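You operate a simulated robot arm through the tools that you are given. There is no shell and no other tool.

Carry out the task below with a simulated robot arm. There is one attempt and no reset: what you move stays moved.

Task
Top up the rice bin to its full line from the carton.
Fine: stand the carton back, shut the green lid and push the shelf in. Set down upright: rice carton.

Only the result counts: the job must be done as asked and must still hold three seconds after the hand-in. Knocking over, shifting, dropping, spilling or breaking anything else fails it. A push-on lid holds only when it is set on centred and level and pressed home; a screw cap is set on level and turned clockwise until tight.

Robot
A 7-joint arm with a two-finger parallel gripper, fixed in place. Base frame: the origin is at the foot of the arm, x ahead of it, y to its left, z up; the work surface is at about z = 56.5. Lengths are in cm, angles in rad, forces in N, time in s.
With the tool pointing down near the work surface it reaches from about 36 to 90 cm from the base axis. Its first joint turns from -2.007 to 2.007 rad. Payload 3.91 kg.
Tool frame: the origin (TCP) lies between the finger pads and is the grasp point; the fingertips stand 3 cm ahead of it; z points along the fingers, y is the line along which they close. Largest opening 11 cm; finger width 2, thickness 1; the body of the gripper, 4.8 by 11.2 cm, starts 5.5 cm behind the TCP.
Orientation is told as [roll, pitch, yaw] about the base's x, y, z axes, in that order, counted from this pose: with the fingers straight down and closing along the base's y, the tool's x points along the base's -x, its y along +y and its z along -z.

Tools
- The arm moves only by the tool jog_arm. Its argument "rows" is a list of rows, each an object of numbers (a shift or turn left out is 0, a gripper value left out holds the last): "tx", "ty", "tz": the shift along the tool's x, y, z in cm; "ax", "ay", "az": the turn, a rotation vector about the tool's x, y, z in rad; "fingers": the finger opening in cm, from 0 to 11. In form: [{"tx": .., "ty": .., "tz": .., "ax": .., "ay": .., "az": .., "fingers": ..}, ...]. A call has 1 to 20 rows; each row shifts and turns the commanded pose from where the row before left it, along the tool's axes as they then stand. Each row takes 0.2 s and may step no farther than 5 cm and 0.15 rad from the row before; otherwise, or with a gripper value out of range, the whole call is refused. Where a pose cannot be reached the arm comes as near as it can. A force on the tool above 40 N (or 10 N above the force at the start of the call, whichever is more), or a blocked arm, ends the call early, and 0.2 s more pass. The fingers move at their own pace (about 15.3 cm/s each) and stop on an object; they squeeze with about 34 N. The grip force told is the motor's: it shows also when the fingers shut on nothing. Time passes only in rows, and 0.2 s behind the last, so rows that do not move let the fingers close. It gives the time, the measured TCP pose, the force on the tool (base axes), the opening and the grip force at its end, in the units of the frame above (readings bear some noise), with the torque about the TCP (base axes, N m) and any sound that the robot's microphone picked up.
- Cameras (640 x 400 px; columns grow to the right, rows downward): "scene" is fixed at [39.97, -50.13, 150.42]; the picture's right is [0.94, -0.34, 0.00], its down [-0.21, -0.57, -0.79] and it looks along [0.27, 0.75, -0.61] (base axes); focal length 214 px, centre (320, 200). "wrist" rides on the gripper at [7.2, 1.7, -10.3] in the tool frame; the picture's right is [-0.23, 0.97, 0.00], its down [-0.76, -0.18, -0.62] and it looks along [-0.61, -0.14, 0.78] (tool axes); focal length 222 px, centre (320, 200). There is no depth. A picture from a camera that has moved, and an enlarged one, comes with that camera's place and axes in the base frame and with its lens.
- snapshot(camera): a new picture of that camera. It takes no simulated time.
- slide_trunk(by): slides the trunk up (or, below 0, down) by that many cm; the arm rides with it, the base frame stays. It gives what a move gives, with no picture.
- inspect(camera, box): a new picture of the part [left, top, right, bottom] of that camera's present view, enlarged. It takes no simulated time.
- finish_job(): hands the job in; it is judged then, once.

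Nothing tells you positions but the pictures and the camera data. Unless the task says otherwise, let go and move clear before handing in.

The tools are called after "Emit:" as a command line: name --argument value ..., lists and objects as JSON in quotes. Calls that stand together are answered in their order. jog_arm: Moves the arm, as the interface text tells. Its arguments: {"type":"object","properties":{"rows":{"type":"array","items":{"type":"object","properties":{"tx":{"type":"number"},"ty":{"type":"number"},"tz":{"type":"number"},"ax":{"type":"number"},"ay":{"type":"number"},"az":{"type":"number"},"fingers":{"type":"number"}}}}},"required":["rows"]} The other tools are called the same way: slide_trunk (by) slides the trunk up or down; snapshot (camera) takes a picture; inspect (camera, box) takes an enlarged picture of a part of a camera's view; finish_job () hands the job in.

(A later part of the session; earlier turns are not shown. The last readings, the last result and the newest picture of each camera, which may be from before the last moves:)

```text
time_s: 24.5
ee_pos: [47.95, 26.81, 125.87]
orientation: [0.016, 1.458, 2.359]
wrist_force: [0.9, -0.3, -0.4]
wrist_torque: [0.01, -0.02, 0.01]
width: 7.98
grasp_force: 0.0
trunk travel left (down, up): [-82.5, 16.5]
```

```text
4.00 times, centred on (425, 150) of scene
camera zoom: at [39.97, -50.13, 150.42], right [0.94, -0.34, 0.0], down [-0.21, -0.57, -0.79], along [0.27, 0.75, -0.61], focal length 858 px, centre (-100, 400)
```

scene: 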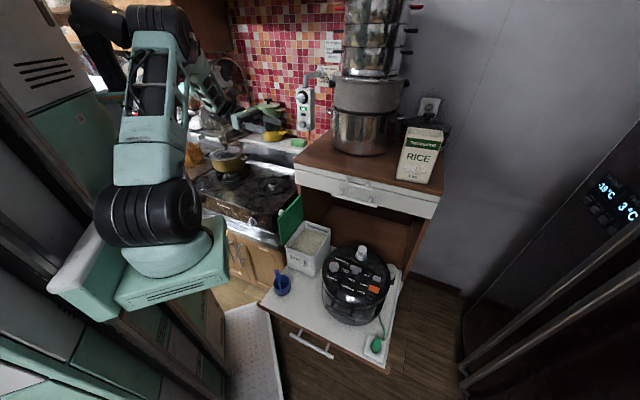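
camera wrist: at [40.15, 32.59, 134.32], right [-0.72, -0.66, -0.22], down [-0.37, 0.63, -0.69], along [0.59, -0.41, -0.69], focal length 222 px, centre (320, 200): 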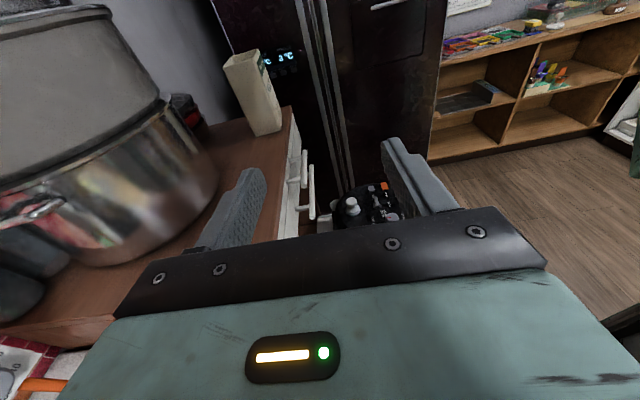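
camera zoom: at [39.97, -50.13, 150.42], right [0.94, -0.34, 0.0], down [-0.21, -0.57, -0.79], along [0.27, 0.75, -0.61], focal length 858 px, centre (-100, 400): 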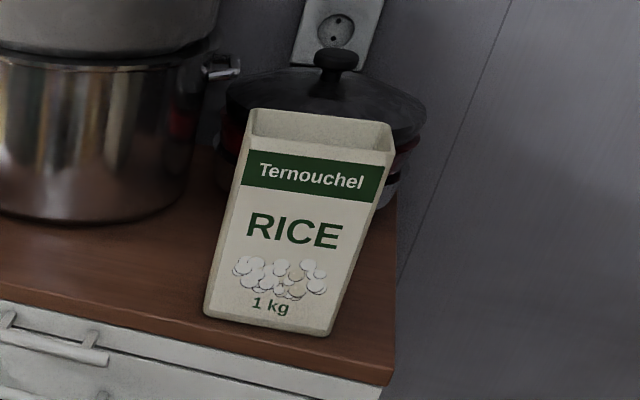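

The cabinet top turns out to be at z of about 108.5. The carton is roughly 10 wide, 7 deep and 17 tall, yawed -38° and centred near (95.5, 3), with clear space around it. I'll align the tool with its width and approach to a pre-grasp.

Emit:
jog_arm --rows '[{"ay": 0.11, "fingers": 10.5}, {"ax": 0.125}, {"tz": 3.97, "ty": -1.12, "tx": -0.8}, {"tz": 3.97, "ty": -1.12, "tx": -0.8}, {"tz": 3.97, "ty": -1.12, "tx": -0.8}, {"tz": 3.97, "ty": -1.12, "tx": -0.8}, {"tz": 3.97, "ty": -1.12, "tx": -0.8}, {"tz": 3.97, "ty": -1.12, "tx": -0.8}]'

Emit:
snapshot --camera "wrist"

Emit:
snapshot --camera "scene"

```text
time_s: 26.3
ee_pos: [70.88, 17.18, 121.1]
orientation: [0.261, 1.566, 2.731]
wrist_force: [0.1, 0.4, -0.6]
wrist_torque: [0.05, -0.01, 0.03]
width: 10.51
grasp_force: 0.1
trunk travel left (down, up): [-82.5, 16.5]
```

```text
taken
camera wrist: at [61.56, 22.43, 128.41], right [-0.61, -0.76, -0.23], down [-0.38, 0.53, -0.76], along [0.7, -0.38, -0.61], focal length 222 px, centre (320, 200)
```

wrist: 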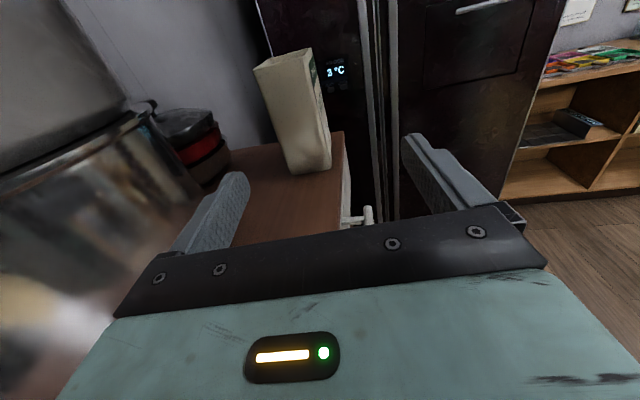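

```text
taken
```

scene: 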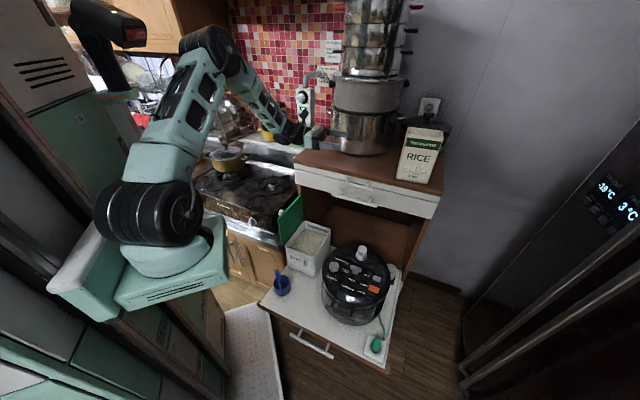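

I'm lined up horizontally. I'll re-measure the carton from this closer view before going in.

Emit:
inspect --camera "wrist" --box '[220, 30, 370, 200]'

```text
2.35 times, centred on (295, 115) of wrist
camera zoom: at [61.56, 22.43, 128.41], right [-0.61, -0.76, -0.23], down [-0.38, 0.53, -0.76], along [0.7, -0.38, -0.61], focal length 523 px, centre (379, 400)
```

zoom: 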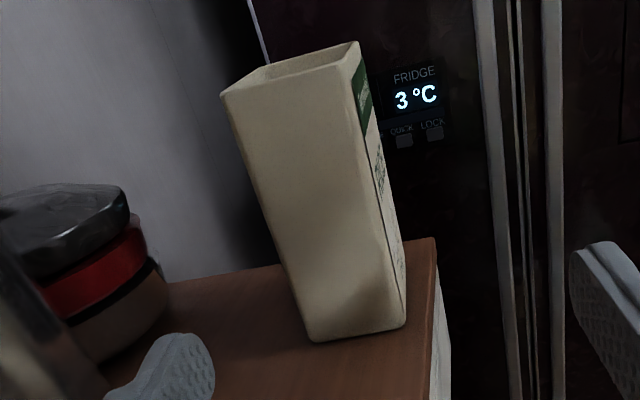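

The measurements agree: the left side midpoint is (92.2, 5.9), depth 7.3 and top about 125.5. I'll line up at grip height, still about 10 cm short.

Emit:
jog_arm --rows '[{"tz": 2.5, "ty": -1.1, "tx": -1.28}, {"tz": 2.5, "ty": -1.1, "tx": -1.28}, {"tz": 2.5, "ty": -1.1, "tx": -1.28}, {"tz": 2.5, "ty": -1.1, "tx": -1.28}, {}]'

Emit:
snapshot --camera "wrist"

Emit:
snapshot --camera "scene"

```text
time_s: 27.5
ee_pos: [81.41, 14.41, 116.14]
orientation: [0.151, 1.562, 2.62]
wrist_force: [0.5, -0.2, -0.9]
wrist_torque: [0.02, 0.0, 0.0]
width: 10.51
grasp_force: 0.1
trunk travel left (down, up): [-82.5, 16.5]
```

```text
taken
camera wrist: at [72.24, 19.63, 123.51], right [-0.61, -0.76, -0.23], down [-0.38, 0.53, -0.76], along [0.7, -0.38, -0.61], focal length 222 px, centre (320, 200)
```

wrist: 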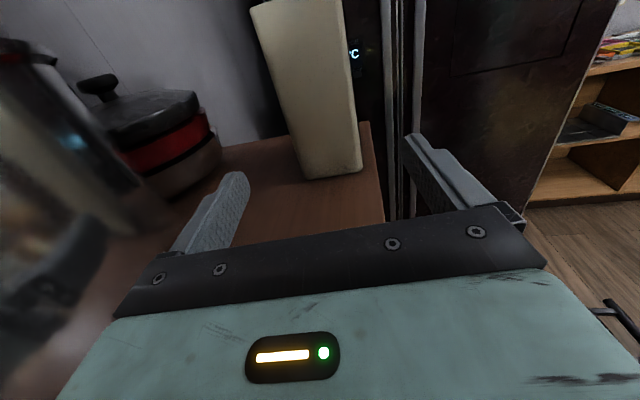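

```text
taken
```

scene: 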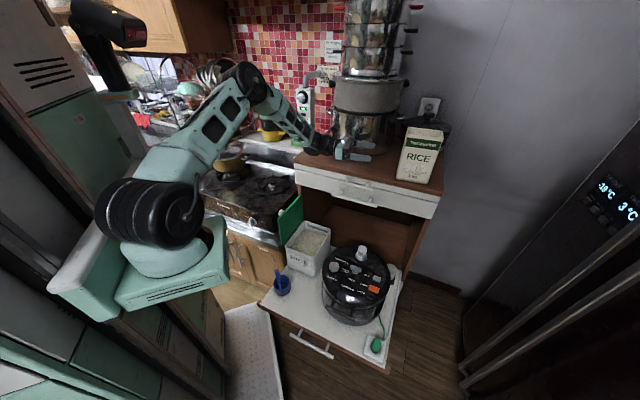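

The alignment is centred, so I'll go straight in slowly.

Emit:
jog_arm --rows '[{"tz": 3}, {"tz": 3}, {"tz": 3}, {"tz": 3}, {"tz": 2}, {}]'

Emit:
snapshot --camera "wrist"

Emit:
inspect --camera "scene" --box '[330, 90, 460, 200]'

```text
time_s: 28.9
ee_pos: [92.46, 5.69, 115.92]
orientation: [0.183, 1.564, 2.653]
wrist_force: [0.7, 0.8, -0.3]
wrist_torque: [0.0, 0.01, -0.01]
width: 10.49
grasp_force: 0.1
trunk travel left (down, up): [-82.5, 16.5]
```

```text
taken
camera wrist: at [83.25, 10.96, 123.18], right [-0.61, -0.76, -0.23], down [-0.38, 0.53, -0.76], along [0.7, -0.38, -0.61], focal length 222 px, centre (320, 200)
```

wrist: 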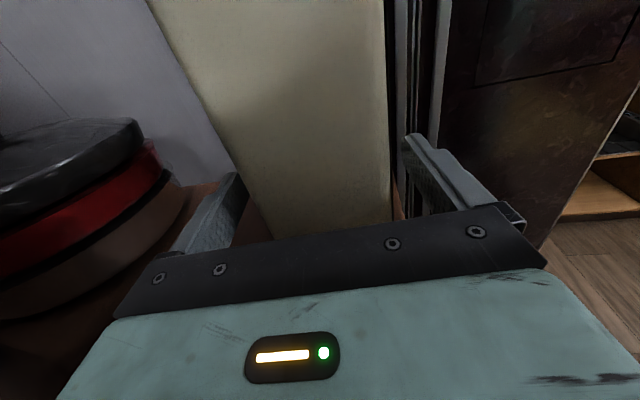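

```text
3.64 times, centred on (395, 145) of scene
camera zoom: at [39.97, -50.13, 150.42], right [0.94, -0.34, 0.0], down [-0.21, -0.57, -0.79], along [0.27, 0.75, -0.61], focal length 780 px, centre (47, 400)
```

zoom: 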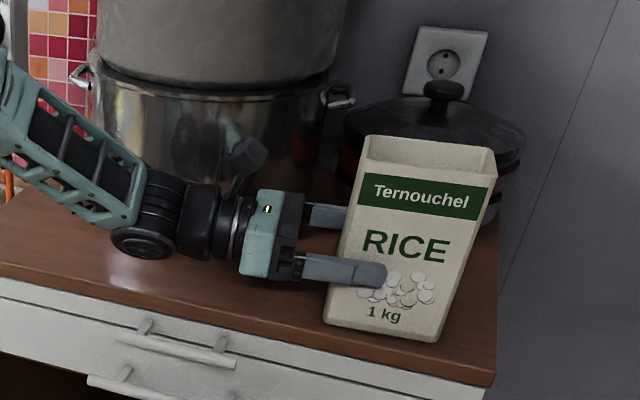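

The fingers straddle the carton. I'll advance 3.5 cm more and close gently.

Emit:
jog_arm --rows '[{"tz": 1.8}, {"tz": 1.7}, {}, {"fingers": 5.5}, {}, {}, {}]'

Emit:
inspect --camera "scene" --box '[330, 90, 460, 200]'

```text
time_s: 30.5
ee_pos: [95.03, 3.44, 115.79]
orientation: [0.169, 1.567, 2.636]
wrist_force: [2.6, -2.3, 1.6]
wrist_torque: [-0.06, -0.28, -0.06]
width: 7.5
grasp_force: 33.9
trunk travel left (down, up): [-82.5, 16.5]
```

```text
3.64 times, centred on (395, 145) of scene
camera zoom: at [39.97, -50.13, 150.42], right [0.94, -0.34, 0.0], down [-0.21, -0.57, -0.79], along [0.27, 0.75, -0.61], focal length 780 px, centre (47, 400)
```

zoom: 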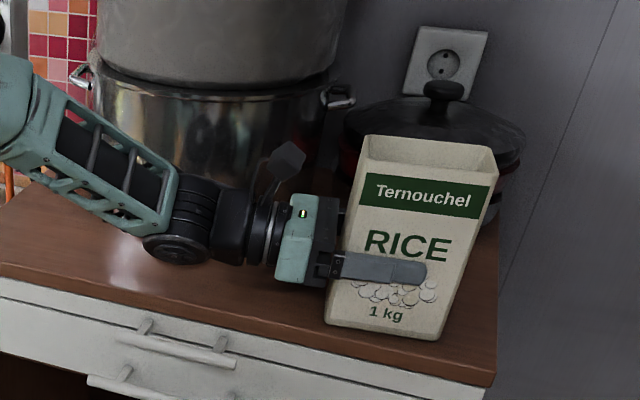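

Gripped at 7.5 cm wide. I note this pose (95.0, 3.4, 115.8) for returning the carton, and lift a little to feel the weight.

Emit:
jog_arm --rows '[{"tx": 0.5}, {"tx": 1.0}, {"tx": 1.5}, {"tx": 2}, {}]'

Emit:
snapshot --camera "scene"

Emit:
snapshot --camera "wrist"

```text
time_s: 31.7
ee_pos: [95.06, 3.57, 120.67]
orientation: [0.25, 1.563, 2.72]
wrist_force: [-0.3, -0.2, -7.3]
wrist_torque: [0.01, 0.0, -0.01]
width: 7.5
grasp_force: 34.0
trunk travel left (down, up): [-82.5, 16.5]
```

```text
taken
```

scene: 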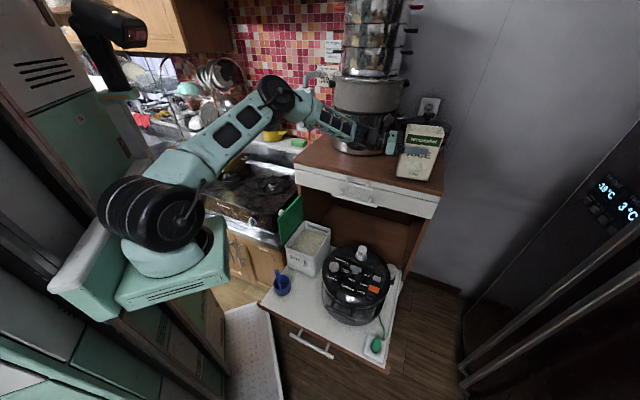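

```text
taken
camera wrist: at [85.88, 8.82, 128.04], right [-0.61, -0.76, -0.23], down [-0.38, 0.53, -0.76], along [0.7, -0.37, -0.61], focal length 222 px, centre (320, 200)
```

wrist: 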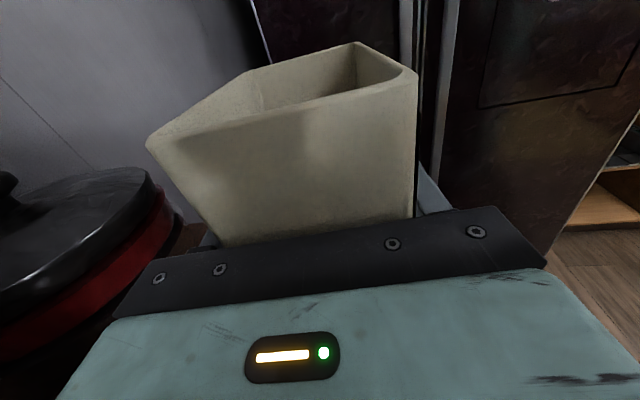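

The carton is up and weighs about 7 N in total. Before moving, I'll study the rice level against the FULL line.

Emit:
inspect --camera "scene" --box '[285, 210, 335, 250]'

Emit:
inspect --camera "scene" --box '[390, 110, 450, 160]'

```text
10.00 times, centred on (310, 230) of scene
camera zoom: at [39.97, -50.13, 150.42], right [0.94, -0.34, 0.0], down [-0.21, -0.57, -0.79], along [0.27, 0.75, -0.61], focal length 2145 px, centre (420, -100)
```

zoom: 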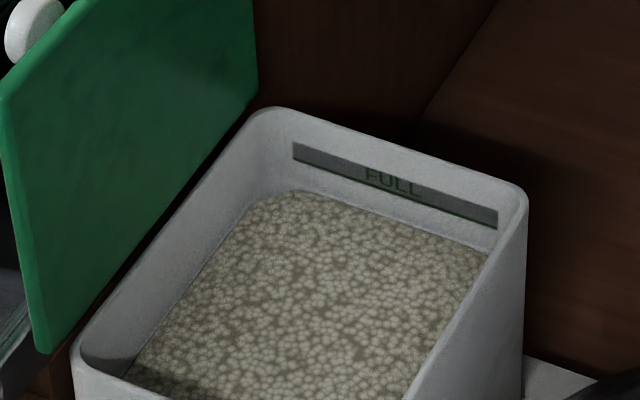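

```text
8.00 times, centred on (420, 135) of scene
camera zoom: at [39.97, -50.13, 150.42], right [0.94, -0.34, 0.0], down [-0.21, -0.57, -0.79], along [0.27, 0.75, -0.61], focal length 1716 px, centre (-480, 720)
```

zoom: 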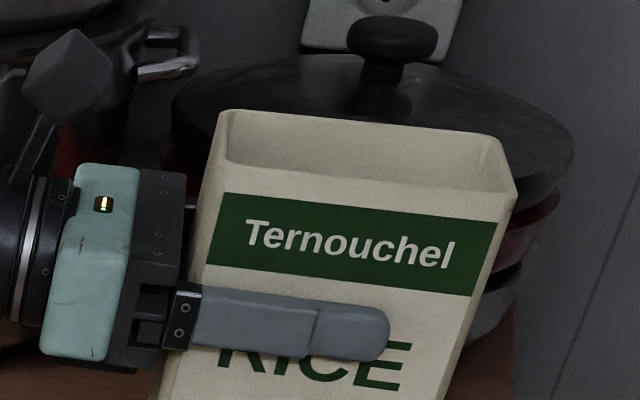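

The green line under "FULL" is roughly 1.5 cm above the rice, so about 350–400 cm³ is needed, perhaps half of what the carton holds. I'll bring the carton back from the cabinet, keeping it upright.

Emit:
jog_arm --rows '[{"tz": -1.0, "ty": 1.4}, {"tz": -1.79, "ty": 2.4}, {"tz": -1.79, "ty": 2.4}, {"tz": -1.79, "ty": 2.4}, {"tz": -1.79, "ty": 2.4}, {"tz": -1.79, "ty": 2.4}, {"tz": -1.79, "ty": 2.4}, {"tz": -1.79, "ty": 2.4}, {"tz": -1.79, "ty": 2.4}, {"tz": -1.79, "ty": 2.4}, {"tz": -0.8, "ty": 1.0}, {}]'

Emit:
snapshot --camera "scene"

Emit:
snapshot --camera "wrist"

```text
time_s: 34.3
ee_pos: [65.89, -3.97, 120.87]
orientation: [0.178, 1.563, 2.644]
wrist_force: [0.2, -0.4, -7.0]
wrist_torque: [0.04, 0.05, 0.0]
width: 7.47
grasp_force: 34.4
trunk travel left (down, up): [-82.5, 16.5]
```

```text
taken
```

scene: 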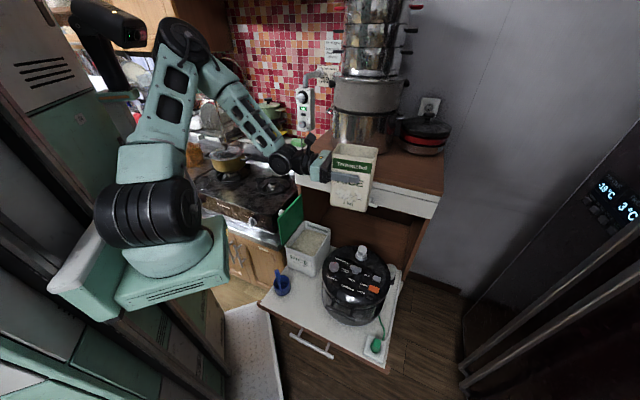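

```text
taken
camera wrist: at [56.83, 1.3, 128.21], right [-0.61, -0.76, -0.23], down [-0.38, 0.53, -0.76], along [0.7, -0.38, -0.61], focal length 222 px, centre (320, 200)
```

wrist: 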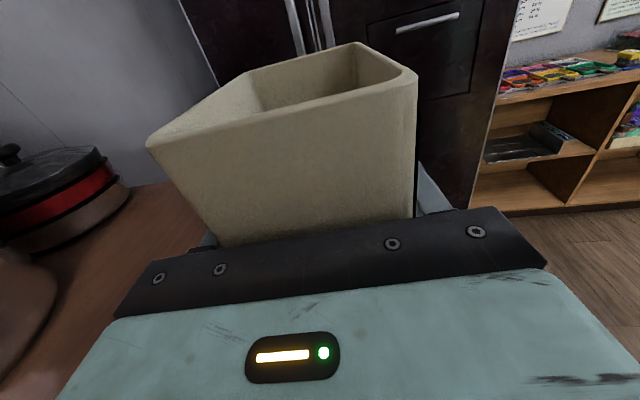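

The carton is clear of the cabinet. I'll look into it from above for its rice level, then turn the tool to face the bin.

Emit:
inspect --camera "scene" --box '[320, 130, 390, 220]'

Emit:
jog_arm --rows '[{"ax": 0.122}, {"ax": 0.122}, {"ax": 0.122}, {"ax": 0.122}, {"ax": 0.122}, {"ax": 0.122}, {"ax": 0.122}, {"ax": 0.122}, {"ax": 0.122}, {"ax": 0.122}, {"ax": 0.122}, {"ax": 0.122}, {}]'

Emit:
snapshot --camera "wrist"

Emit:
snapshot --camera "scene"

```text
4.44 times, centred on (355, 175) of scene
camera zoom: at [39.97, -50.13, 150.42], right [0.94, -0.34, 0.0], down [-0.21, -0.57, -0.79], along [0.27, 0.75, -0.61], focal length 953 px, centre (164, 311)
```

zoom: 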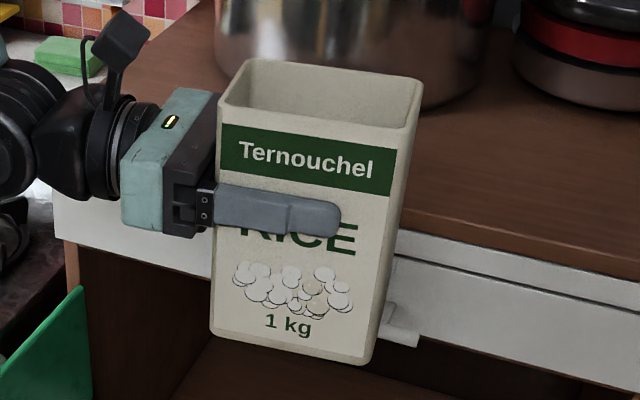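

```text
time_s: 37.1
ee_pos: [69.22, -2.79, 120.31]
orientation: [-0.539, 1.564, 2.661]
wrist_force: [-0.5, 0.7, -6.2]
wrist_torque: [0.0, 0.0, 0.02]
width: 7.48
grasp_force: 34.4
out of reach, approached as far as the arm can: row 4, 5, 6, 7, 8, 9, 10, 11, 12
trunk travel left (down, up): [-82.5, 16.5]
```

```text
taken
camera wrist: at [58.93, -5.02, 127.63], right [0.06, -0.97, -0.23], down [-0.64, 0.14, -0.76], along [0.77, 0.19, -0.61], focal length 222 px, centre (320, 200)
```

wrist: 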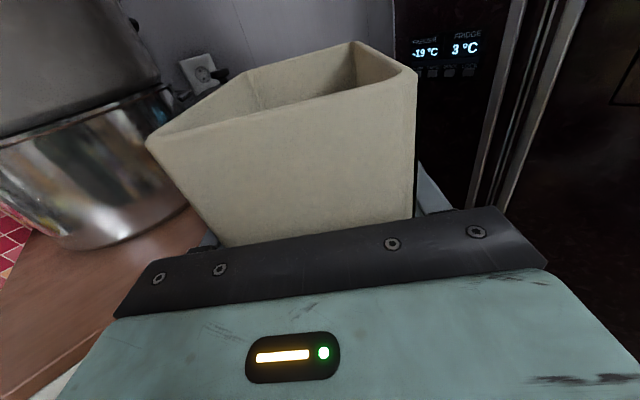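

```text
taken
```

scene: 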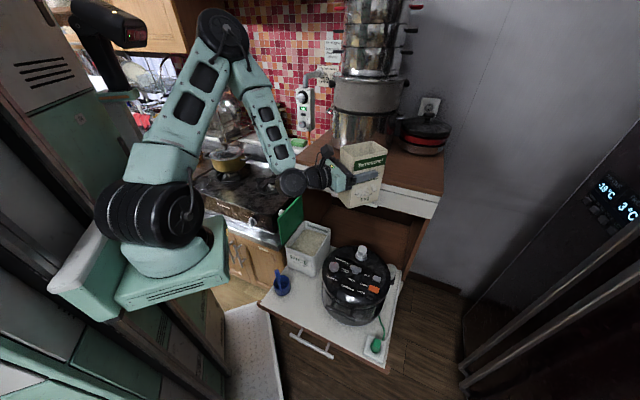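

The wrist reached a joint limit near pointing straight ahead, so pouring with the tool facing the bin squarely isn't possible. A pose with the tool along +x, pouring to the left, also lands inside the bin, so I'll turn back to that heading.

Emit:
jog_arm --rows '[{"ax": -0.122}, {"ax": -0.122}, {"ax": -0.122}, {"ax": -0.122}, {"ax": -0.122}, {"ax": -0.122}, {"ax": -0.122}, {}]'

Emit:
snapshot --camera "wrist"

Emit:
inspect --camera "scene" --box '[230, 250, 330, 330]'

```text
time_s: 38.9
ee_pos: [69.24, -2.81, 120.4]
orientation: [0.316, 1.564, 2.66]
wrist_force: [0.6, 0.2, -7.1]
wrist_torque: [0.05, -0.01, -0.01]
width: 7.49
grasp_force: 33.8
trunk travel left (down, up): [-82.5, 16.5]
```

```text
taken
camera wrist: at [60.76, 3.52, 127.73], right [-0.7, -0.68, -0.23], down [-0.31, 0.57, -0.76], along [0.64, -0.46, -0.61], focal length 222 px, centre (320, 200)
```

wrist: 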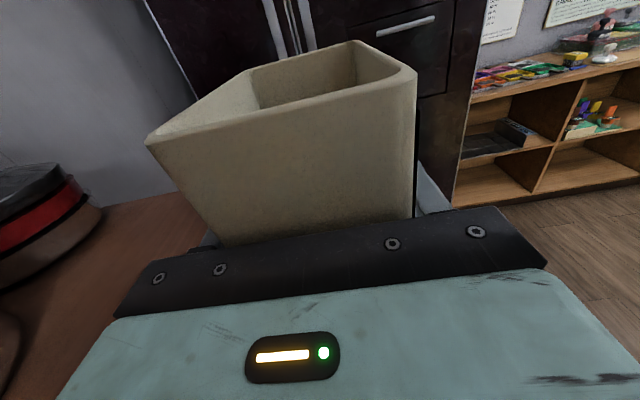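

```text
5.00 times, centred on (280, 290) of scene
camera zoom: at [39.97, -50.13, 150.42], right [0.94, -0.34, 0.0], down [-0.21, -0.57, -0.79], along [0.27, 0.75, -0.61], focal length 1072 px, centre (520, -250)
```

zoom: 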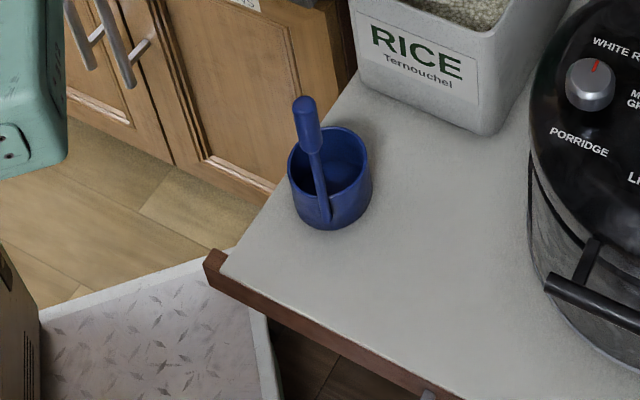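

The commanded pose follows what was reached; the tool now points about -45°. I'll turn it to about -11° and move over the bin at height, then lower with the trunk, so the arm keeps its shape.

Emit:
jog_arm --rows '[{"ax": 0.122}, {"ax": 0.122}, {"ax": 0.122}, {"ax": 0.122}, {"ax": 0.122}, {}]'

Emit:
snapshot --camera "wrist"

```text
time_s: 40.3
ee_pos: [69.23, -2.91, 120.41]
orientation: [-0.365, 1.566, 2.594]
wrist_force: [0.1, 0.0, -7.1]
wrist_torque: [0.02, 0.06, 0.01]
width: 7.48
grasp_force: 34.1
trunk travel left (down, up): [-82.5, 16.5]
```

```text
taken
camera wrist: at [58.73, -2.48, 127.64], right [-0.18, -0.96, -0.23], down [-0.58, 0.29, -0.76], along [0.79, 0.0, -0.61], focal length 222 px, centre (320, 200)
```

wrist: 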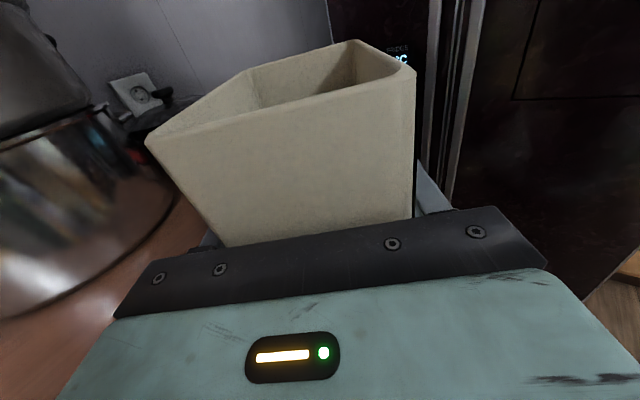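

Reached, pointing -10.5°. Now I'll translate over the bin at height.

Emit:
jog_arm --rows '[{"tz": -2.06, "ty": -1.46}, {"tz": -2.06, "ty": -1.46}, {"tz": -2.06, "ty": -1.46}, {"tz": -2.06, "ty": -1.46}, {"tz": -2.06, "ty": -1.46}, {"tz": -2.06, "ty": -1.46}, {"tz": -2.06, "ty": -1.46}, {}]'

Emit:
snapshot --camera "scene"

```text
time_s: 42.1
ee_pos: [56.75, 9.65, 120.28]
orientation: [-0.329, 1.565, 2.626]
wrist_force: [0.3, 0.3, -7.4]
wrist_torque: [0.04, 0.1, 0.0]
width: 7.5
grasp_force: 34.2
trunk travel left (down, up): [-82.5, 16.5]
```

```text
taken
```

scene: 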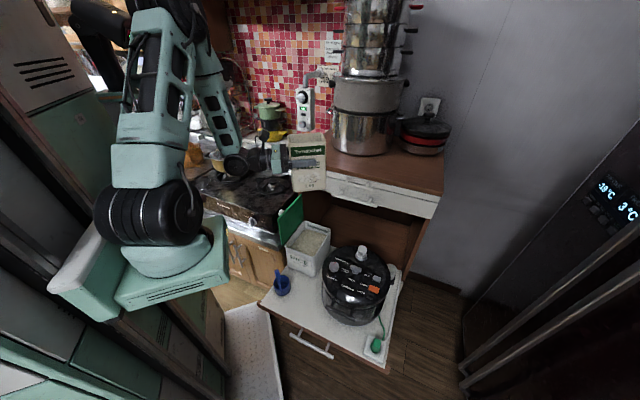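

Before lowering, I'll test a small harmless roll of about 25° in the pour direction to see whether the last joint has room.

Emit:
jog_arm --rows '[{"az": -0.12}, {"az": -0.12}, {"az": -0.12}, {}]'

Emit:
inspect --camera "scene" --box '[230, 100, 350, 220]'

```text
time_s: 43.1
ee_pos: [56.93, 9.81, 120.31]
orientation: [1.556, 1.211, -1.77]
wrist_force: [0.4, 0.2, -7.9]
wrist_torque: [0.13, 0.01, 0.02]
width: 7.46
grasp_force: 33.6
trunk travel left (down, up): [-82.5, 16.5]
```

```text
3.33 times, centred on (290, 160) of scene
camera zoom: at [39.97, -50.13, 150.42], right [0.94, -0.34, 0.0], down [-0.21, -0.57, -0.79], along [0.27, 0.75, -0.61], focal length 715 px, centre (420, 333)
```

zoom: 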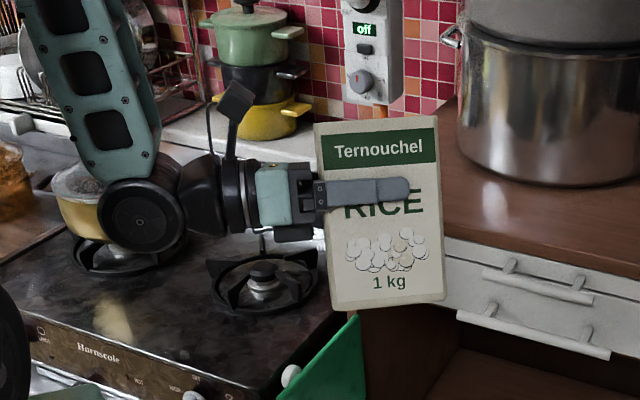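

The roll works so far, tipping to the left. I'll lower the trunk in two stages, checking clearances to the stove, lid and scoop.

Emit:
slide_trunk --by -25

Emit:
snapshot --camera "scene"

Emit:
inspect --camera "scene" --box '[220, 170, 350, 300]'

Emit:
snapshot --camera "wrist"

```text
time_s: 45.7
ee_pos: [56.86, 9.76, 95.39]
orientation: [1.554, 1.213, -1.771]
wrist_force: [-0.8, -0.9, -7.9]
wrist_torque: [0.1, 0.03, -0.01]
width: 7.5
grasp_force: 33.6
trunk travel left (down, up): [-57.5, 41.5]
```

```text
taken
```

scene: 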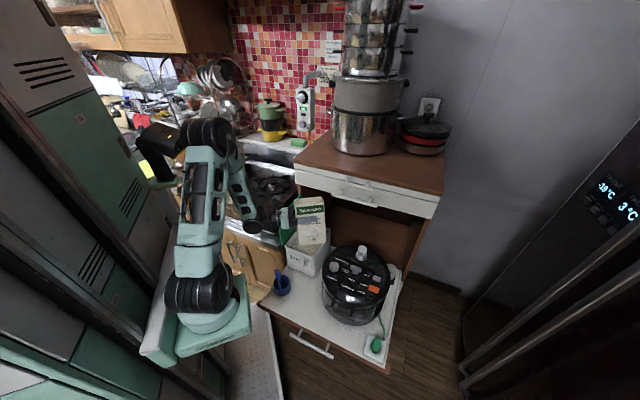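

```text
3.08 times, centred on (285, 235) of scene
camera zoom: at [39.97, -50.13, 150.42], right [0.94, -0.34, 0.0], down [-0.21, -0.57, -0.79], along [0.27, 0.75, -0.61], focal length 660 px, centre (428, 92)
```

zoom: 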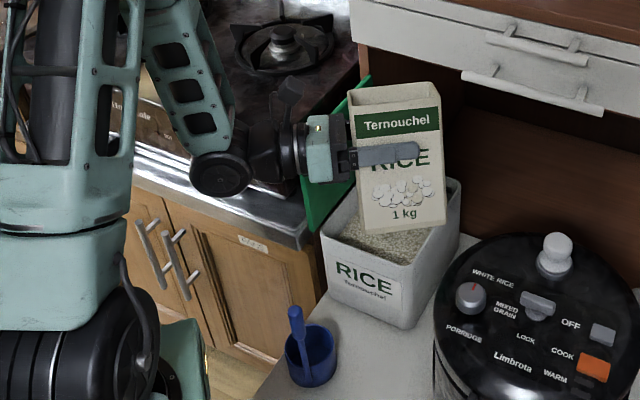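

```text
taken
camera wrist: at [46.83, 12.84, 102.91], right [-0.18, -0.97, 0.13], down [-0.64, 0.02, -0.77], along [0.75, -0.22, -0.62], focal length 222 px, centre (320, 200)
```

wrist: 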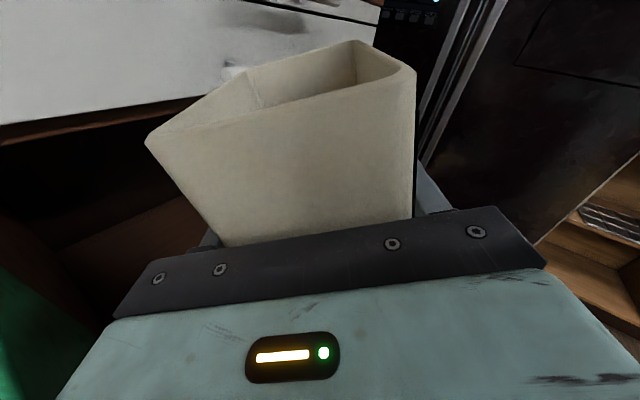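

Clearances look good, but rolled further the wrist camera would pass close to the lid. I'll shift the pour point about 2 cm to the right and front, then lower the rest of the way.

Emit:
jog_arm --rows '[{"tz": 0.77, "tx": -0.3, "ty": 0.82}, {"tz": 0.77, "tx": -0.3, "ty": 0.82}, {}]'

Emit:
slide_trunk --by -11.5

Emit:
inspect --camera "scene" --box '[220, 170, 350, 300]'

Emit:
snapshot --camera "wrist"

```text
time_s: 46.5
ee_pos: [58.02, 7.85, 95.39]
orientation: [1.555, 1.213, -1.772]
wrist_force: [0.0, -0.4, -8.1]
wrist_torque: [0.11, -0.01, 0.0]
width: 7.5
grasp_force: 33.9
trunk travel left (down, up): [-57.5, 41.5]
```

```text
time_s: 47.8
ee_pos: [57.93, 8.15, 85.0]
orientation: [1.589, 1.217, -1.731]
wrist_force: [-7.8, 7.1, 9.6]
wrist_torque: [-0.48, -0.35, -0.07]
width: 7.55
grasp_force: 20.6
trunk travel left (down, up): [-46.7, 52.3]
stopped: the force on the tool passed its limit at 59 N (the readings are from after the stop); the commanded pose is now the measured one
```

```text
3.08 times, centred on (285, 235) of scene
camera zoom: at [39.97, -50.13, 150.42], right [0.94, -0.34, 0.0], down [-0.21, -0.57, -0.79], along [0.27, 0.75, -0.61], focal length 660 px, centre (428, 92)
```

zoom: 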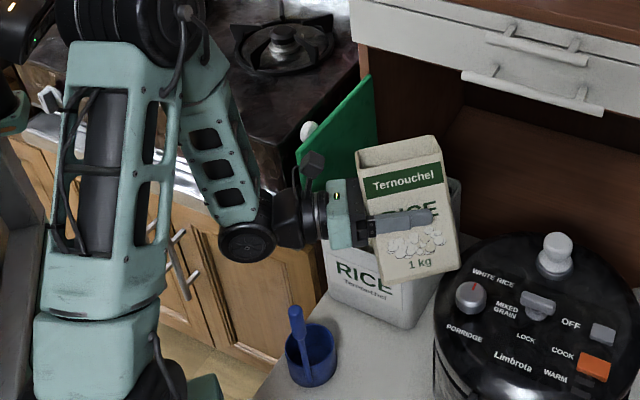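

```text
taken
camera wrist: at [47.8, 11.13, 92.29], right [-0.18, -0.98, 0.12], down [-0.63, 0.01, -0.78], along [0.76, -0.22, -0.61], focal length 222 px, centre (320, 200)
```

wrist: 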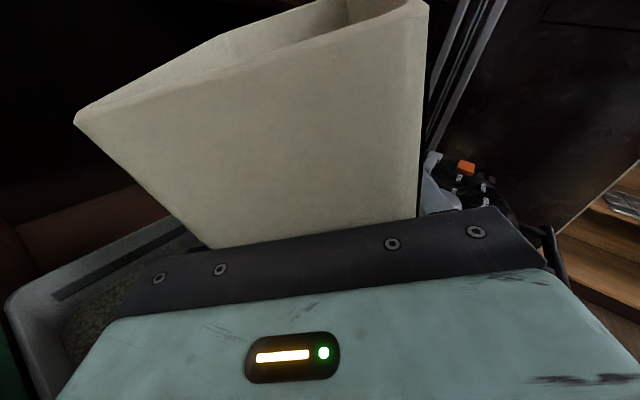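

The carton's lower edge touched the bin rim and shifted a little in the grip, so it hangs lower than I estimated. I'll raise at once and check the bin, lid and carton.

Emit:
slide_trunk --by 6

Emit:
inspect --camera "scene" --box '[260, 190, 360, 290]'

Emit:
snapshot --camera "wrist"

Emit:
snapshot --camera "scene"

```text
time_s: 48.8
ee_pos: [58.07, 8.03, 90.83]
orientation: [1.582, 1.216, -1.743]
wrist_force: [0.0, 0.9, -8.0]
wrist_torque: [0.06, 0.02, 0.03]
width: 7.55
grasp_force: 33.9
trunk travel left (down, up): [-52.7, 46.3]
```

```text
4.00 times, centred on (310, 240) of scene
camera zoom: at [39.97, -50.13, 150.42], right [0.94, -0.34, 0.0], down [-0.21, -0.57, -0.79], along [0.27, 0.75, -0.61], focal length 858 px, centre (360, 40)
```

zoom: 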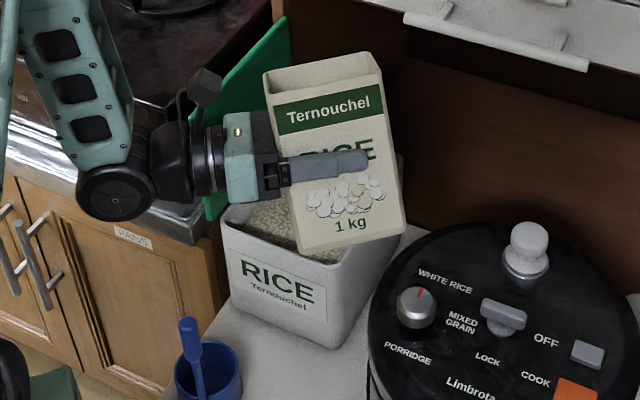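

```text
taken
camera wrist: at [47.92, 11.02, 98.25], right [-0.18, -0.98, 0.12], down [-0.63, 0.02, -0.78], along [0.76, -0.22, -0.62], focal length 222 px, centre (320, 200)
```

wrist: 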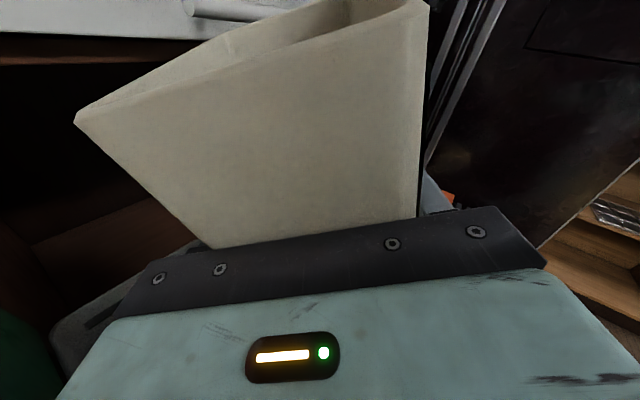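

```text
taken
```

scene: 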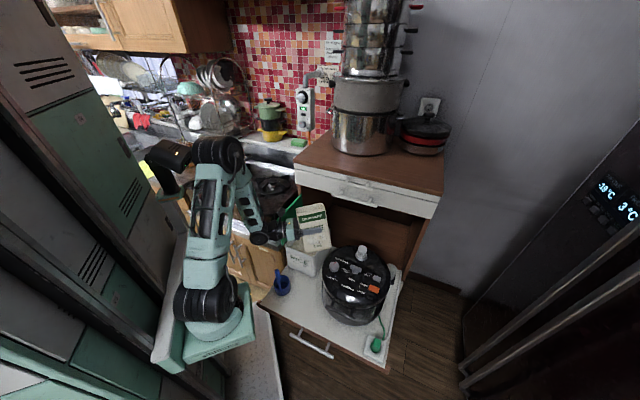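

Nothing else moved. The carton only tilted about 8° in the grip and still holds its rice. I'll level it by pitching the tool, then roll further above the bin while staying below the pouring angle.

Emit:
jog_arm --rows '[{"ay": -0.07}, {"ay": -0.07}, {"az": -0.1}, {"az": -0.1}, {"az": -0.1}, {}]'

Emit:
inspect --camera "scene" --box '[250, 180, 360, 290]'

Emit:
snapshot --camera "wrist"

```text
time_s: 50.2
ee_pos: [58.01, 8.06, 90.88]
orientation: [1.365, 0.903, -1.964]
wrist_force: [-0.3, 0.1, -6.8]
wrist_torque: [0.12, -0.01, 0.02]
width: 7.52
grasp_force: 34.3
trunk travel left (down, up): [-52.7, 46.3]
```

```text
3.64 times, centred on (305, 235) of scene
camera zoom: at [39.97, -50.13, 150.42], right [0.94, -0.34, 0.0], down [-0.21, -0.57, -0.79], along [0.27, 0.75, -0.61], focal length 780 px, centre (374, 73)
```

zoom: 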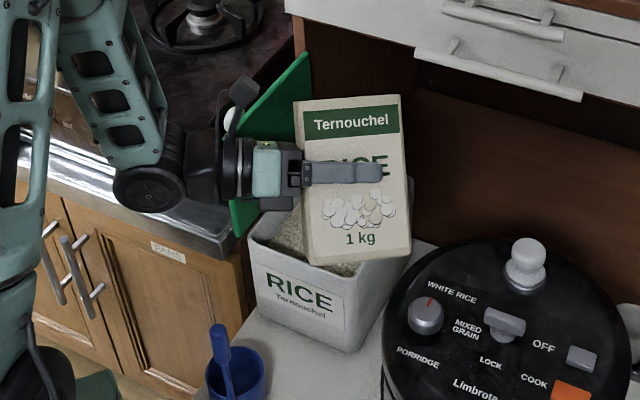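

```text
taken
camera wrist: at [49.51, 13.41, 98.89], right [-0.16, -0.9, 0.41], down [-0.76, -0.16, -0.63], along [0.63, -0.41, -0.66], focal length 222 px, centre (320, 200)
```

wrist: 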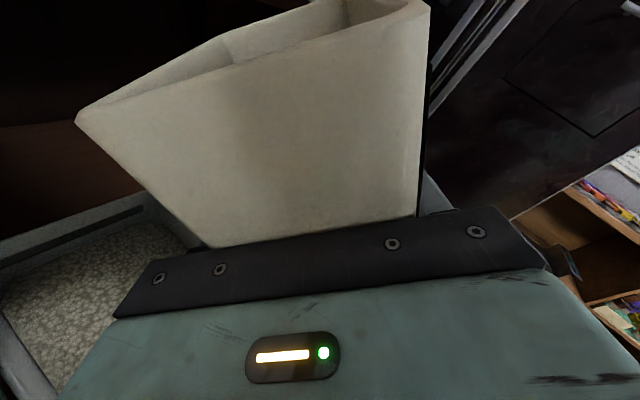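

The carton is level across its width, rolled about 37°, and the wrist view shows the bin interior and the FULL band. I'll lower a little and keep rolling in small steps while watching the weight and the level.

Emit:
slide_trunk --by -3

Emit:
jog_arm --rows '[{"az": -0.1}, {"az": -0.1}, {"az": -0.1}, {}]'

Emit:
snapshot --camera "wrist"

Emit:
inspect --camera "scene" --box '[250, 180, 360, 290]'

```text
time_s: 50.9
ee_pos: [58.04, 8.22, 87.73]
orientation: [1.365, 0.903, -1.962]
wrist_force: [0.7, 0.1, -7.7]
wrist_torque: [0.1, 0.02, 0.01]
width: 7.53
grasp_force: 34.2
trunk travel left (down, up): [-49.7, 49.3]
```

```text
time_s: 51.9
ee_pos: [58.09, 8.2, 87.81]
orientation: [1.415, 0.605, -1.892]
wrist_force: [0.7, -0.8, -7.1]
wrist_torque: [0.13, -0.05, 0.0]
width: 7.52
grasp_force: 34.5
trunk travel left (down, up): [-49.7, 49.3]
```

```text
taken
camera wrist: at [49.8, 15.27, 94.6], right [-0.09, -0.75, 0.66], down [-0.79, -0.35, -0.5], along [0.6, -0.57, -0.56], focal length 222 px, centre (320, 200)
```

wrist: 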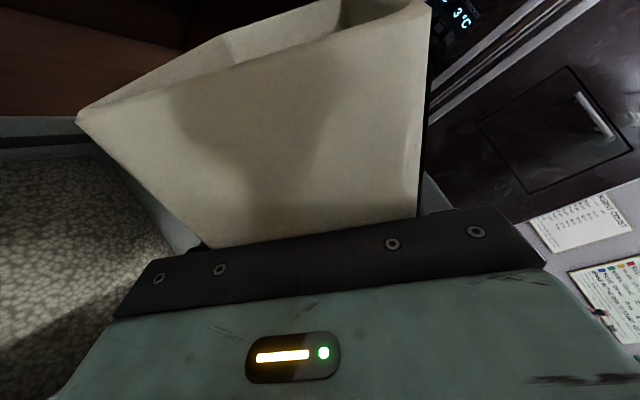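

```text
3.64 times, centred on (305, 235) of scene
camera zoom: at [39.97, -50.13, 150.42], right [0.94, -0.34, 0.0], down [-0.21, -0.57, -0.79], along [0.27, 0.75, -0.61], focal length 780 px, centre (374, 73)
```

zoom: 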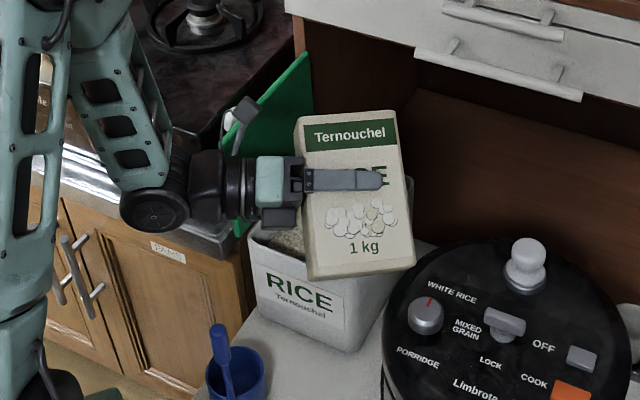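

No pour yet at about 54°. I'll continue in small steps.

Emit:
jog_arm --rows '[{"az": -0.08}, {"az": -0.08}, {}]'

Emit:
jog_arm --rows '[{"az": -0.08}, {"az": -0.08}, {}]'

Emit:
snapshot --camera "wrist"

Emit:
inspect --camera "scene" --box '[250, 180, 360, 290]'

```text
time_s: 52.7
ee_pos: [58.07, 8.11, 87.85]
orientation: [1.429, 0.448, -1.861]
wrist_force: [0.2, -0.3, -7.6]
wrist_torque: [0.13, 0.02, 0.03]
width: 7.52
grasp_force: 34.2
trunk travel left (down, up): [-49.7, 49.3]
```

```text
time_s: 53.5
ee_pos: [58.06, 8.14, 87.77]
orientation: [1.437, 0.289, -1.839]
wrist_force: [-0.6, -0.6, -6.7]
wrist_torque: [0.15, 0.01, 0.02]
width: 7.54
grasp_force: 34.1
trunk travel left (down, up): [-49.7, 49.3]
```

```text
taken
camera wrist: at [49.96, 16.81, 92.79], right [-0.01, -0.51, 0.86], down [-0.8, -0.51, -0.31], along [0.59, -0.69, -0.41], focal length 222 px, centre (320, 200)
```

wrist: 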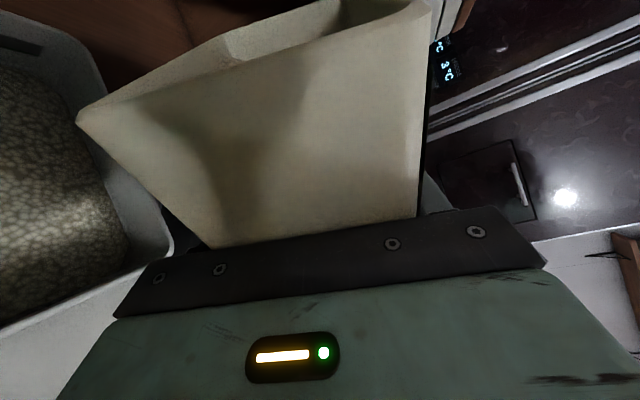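

```text
3.64 times, centred on (305, 235) of scene
camera zoom: at [39.97, -50.13, 150.42], right [0.94, -0.34, 0.0], down [-0.21, -0.57, -0.79], along [0.27, 0.75, -0.61], focal length 780 px, centre (374, 73)
```

zoom: 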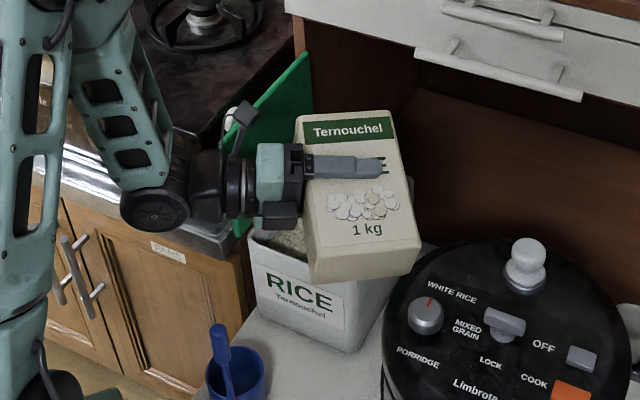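

At about 72° still nothing pours, so the level in the carton is low or the grains hold. I'll lower slightly and continue.

Emit:
slide_trunk --by -2

Emit:
jog_arm --rows '[{"az": -0.08}, {"az": -0.08}, {}]'

Emit:
snapshot --camera "wrist"

Emit:
inspect --camera "scene" --box '[250, 180, 360, 290]'

```text
time_s: 54.2
ee_pos: [58.16, 8.01, 85.74]
orientation: [1.439, 0.291, -1.839]
wrist_force: [0.5, 0.3, -7.7]
wrist_torque: [0.14, -0.02, 0.0]
width: 7.53
grasp_force: 33.9
trunk travel left (down, up): [-47.7, 51.3]
```

```text
time_s: 55.0
ee_pos: [57.98, 8.24, 85.81]
orientation: [1.442, 0.134, -1.817]
wrist_force: [0.4, -0.8, -6.3]
wrist_torque: [0.13, 0.01, -0.02]
width: 7.49
grasp_force: 34.0
trunk travel left (down, up): [-47.7, 51.3]
```

```text
taken
camera wrist: at [49.91, 17.37, 89.76], right [0.03, -0.37, 0.93], down [-0.8, -0.56, -0.2], along [0.6, -0.74, -0.32], focal length 222 px, centre (320, 200)
```

wrist: 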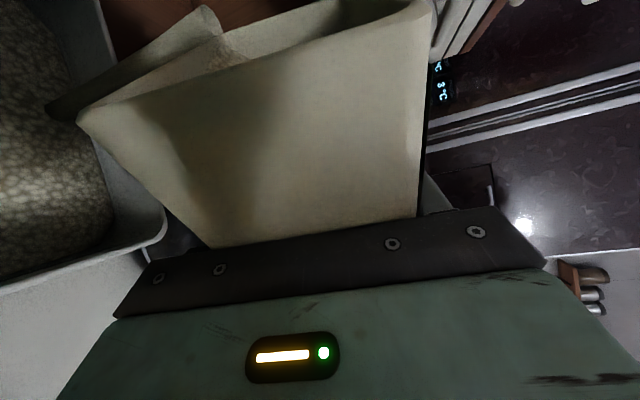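

```text
3.64 times, centred on (305, 235) of scene
camera zoom: at [39.97, -50.13, 150.42], right [0.94, -0.34, 0.0], down [-0.21, -0.57, -0.79], along [0.27, 0.75, -0.61], focal length 780 px, centre (374, 73)
```

zoom: 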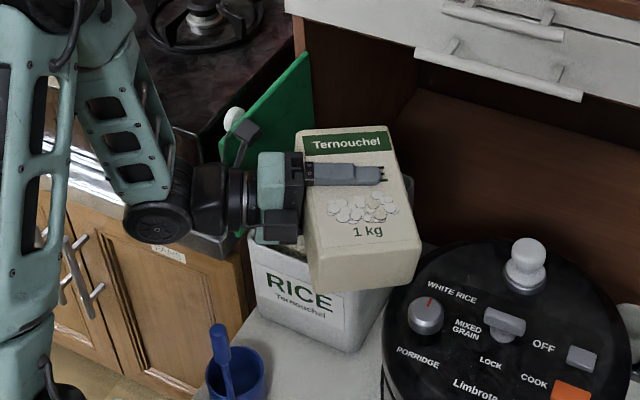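

Rice has started to flow as a curtain into the bin. I'll hold this angle briefly and watch.

Emit:
jog_arm --rows '[{}, {}, {}]'

Emit:
snapshot --camera "wrist"

Emit:
inspect --camera "scene" --box '[270, 200, 340, 270]'

```text
time_s: 55.8
ee_pos: [58.13, 8.25, 85.79]
orientation: [1.441, 0.131, -1.819]
wrist_force: [0.3, -0.6, -5.2]
wrist_torque: [0.11, 0.02, 0.0]
width: 7.54
grasp_force: 33.5
trunk travel left (down, up): [-47.7, 51.3]
```

```text
taken
camera wrist: at [49.91, 17.37, 89.76], right [0.03, -0.37, 0.93], down [-0.8, -0.56, -0.2], along [0.6, -0.74, -0.32], focal length 222 px, centre (320, 200)
```

wrist: 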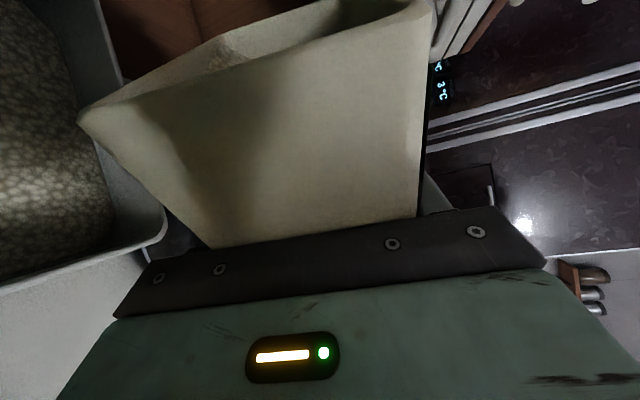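

```text
5.71 times, centred on (305, 235) of scene
camera zoom: at [39.97, -50.13, 150.42], right [0.94, -0.34, 0.0], down [-0.21, -0.57, -0.79], along [0.27, 0.75, -0.61], focal length 1226 px, centre (406, 0)
```

zoom: 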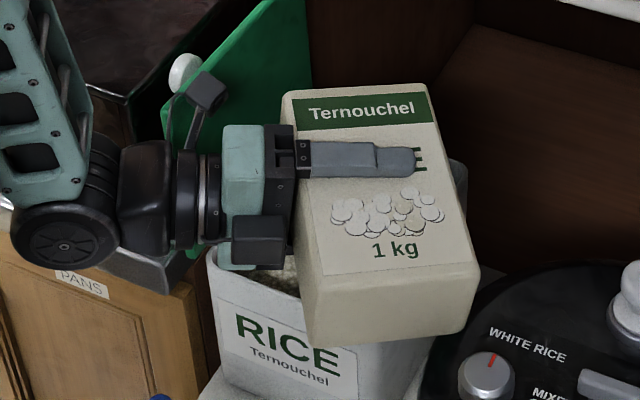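

Flow stopped at this angle; the weight fell from about 7.4 to 5.2 N, so roughly 200 g went in. I'll roll back some to see the level against the FULL line.

Emit:
jog_arm --rows '[{"az": 0.12}, {"az": 0.12}, {"az": 0.12}, {"az": 0.12}, {"az": 0.12}, {"az": 0.12}, {}]'

Emit:
snapshot --camera "wrist"

Emit:
inspect --camera "wrist" --box '[0, 80, 240, 320]'

```text
time_s: 57.4
ee_pos: [57.96, 8.16, 85.69]
orientation: [1.377, 0.847, -1.946]
wrist_force: [-9.3, 5.7, 5.9]
wrist_torque: [0.01, 0.31, -0.25]
width: 7.53
grasp_force: 34.4
trunk travel left (down, up): [-47.7, 51.3]
```

```text
taken
camera wrist: at [49.56, 13.83, 93.64], right [-0.14, -0.88, 0.46], down [-0.77, -0.2, -0.61], along [0.62, -0.44, -0.65], focal length 222 px, centre (320, 200)
```

wrist: 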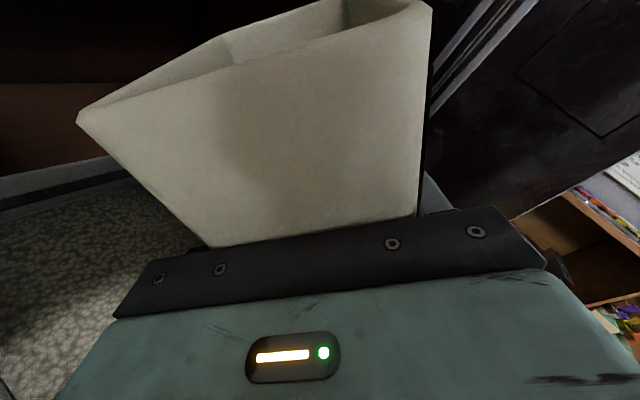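

```text
1.67 times, centred on (120, 200) of wrist
camera zoom: at [49.56, 13.83, 93.64], right [-0.14, -0.88, 0.46], down [-0.77, -0.2, -0.61], along [0.62, -0.44, -0.65], focal length 370 px, centre (653, 200)
```

zoom: 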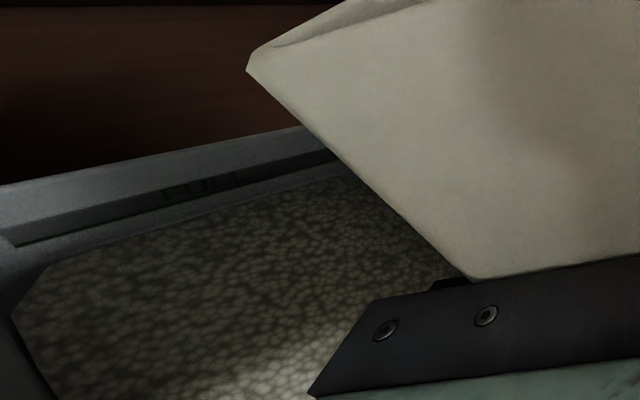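

The carton's edge touched the rim again on rolling back, so I'll raise straight away. The rice is still slightly below the line.

Emit:
slide_trunk --by 7

Emit:
inspect --camera "wrist" --box '[0, 80, 240, 320]'

Emit:
inspect --camera "scene" --box '[250, 180, 360, 290]'

```text
time_s: 58.5
ee_pos: [58.07, 8.05, 92.73]
orientation: [1.38, 0.844, -1.944]
wrist_force: [0.2, 0.1, -6.1]
wrist_torque: [0.09, -0.01, -0.05]
width: 7.52
grasp_force: 34.0
trunk travel left (down, up): [-54.7, 44.3]
```

```text
1.67 times, centred on (120, 200) of wrist
camera zoom: at [49.64, 13.8, 100.63], right [-0.14, -0.87, 0.46], down [-0.77, -0.2, -0.61], along [0.62, -0.45, -0.65], focal length 370 px, centre (653, 200)
```

zoom: 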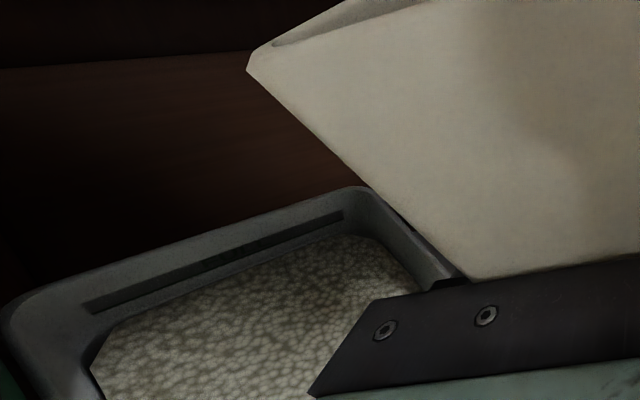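

```text
3.64 times, centred on (305, 235) of scene
camera zoom: at [39.97, -50.13, 150.42], right [0.94, -0.34, 0.0], down [-0.21, -0.57, -0.79], along [0.27, 0.75, -0.61], focal length 780 px, centre (374, 73)
```

zoom: 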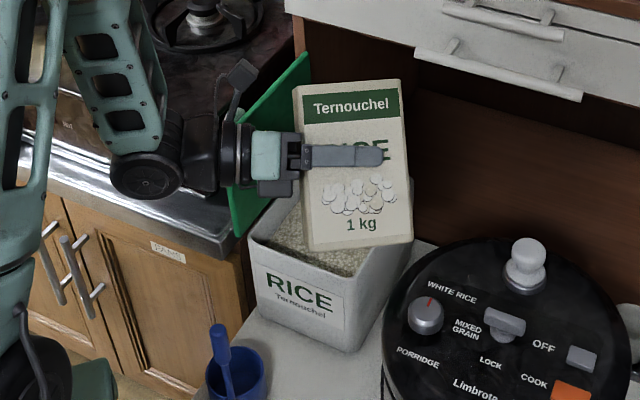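

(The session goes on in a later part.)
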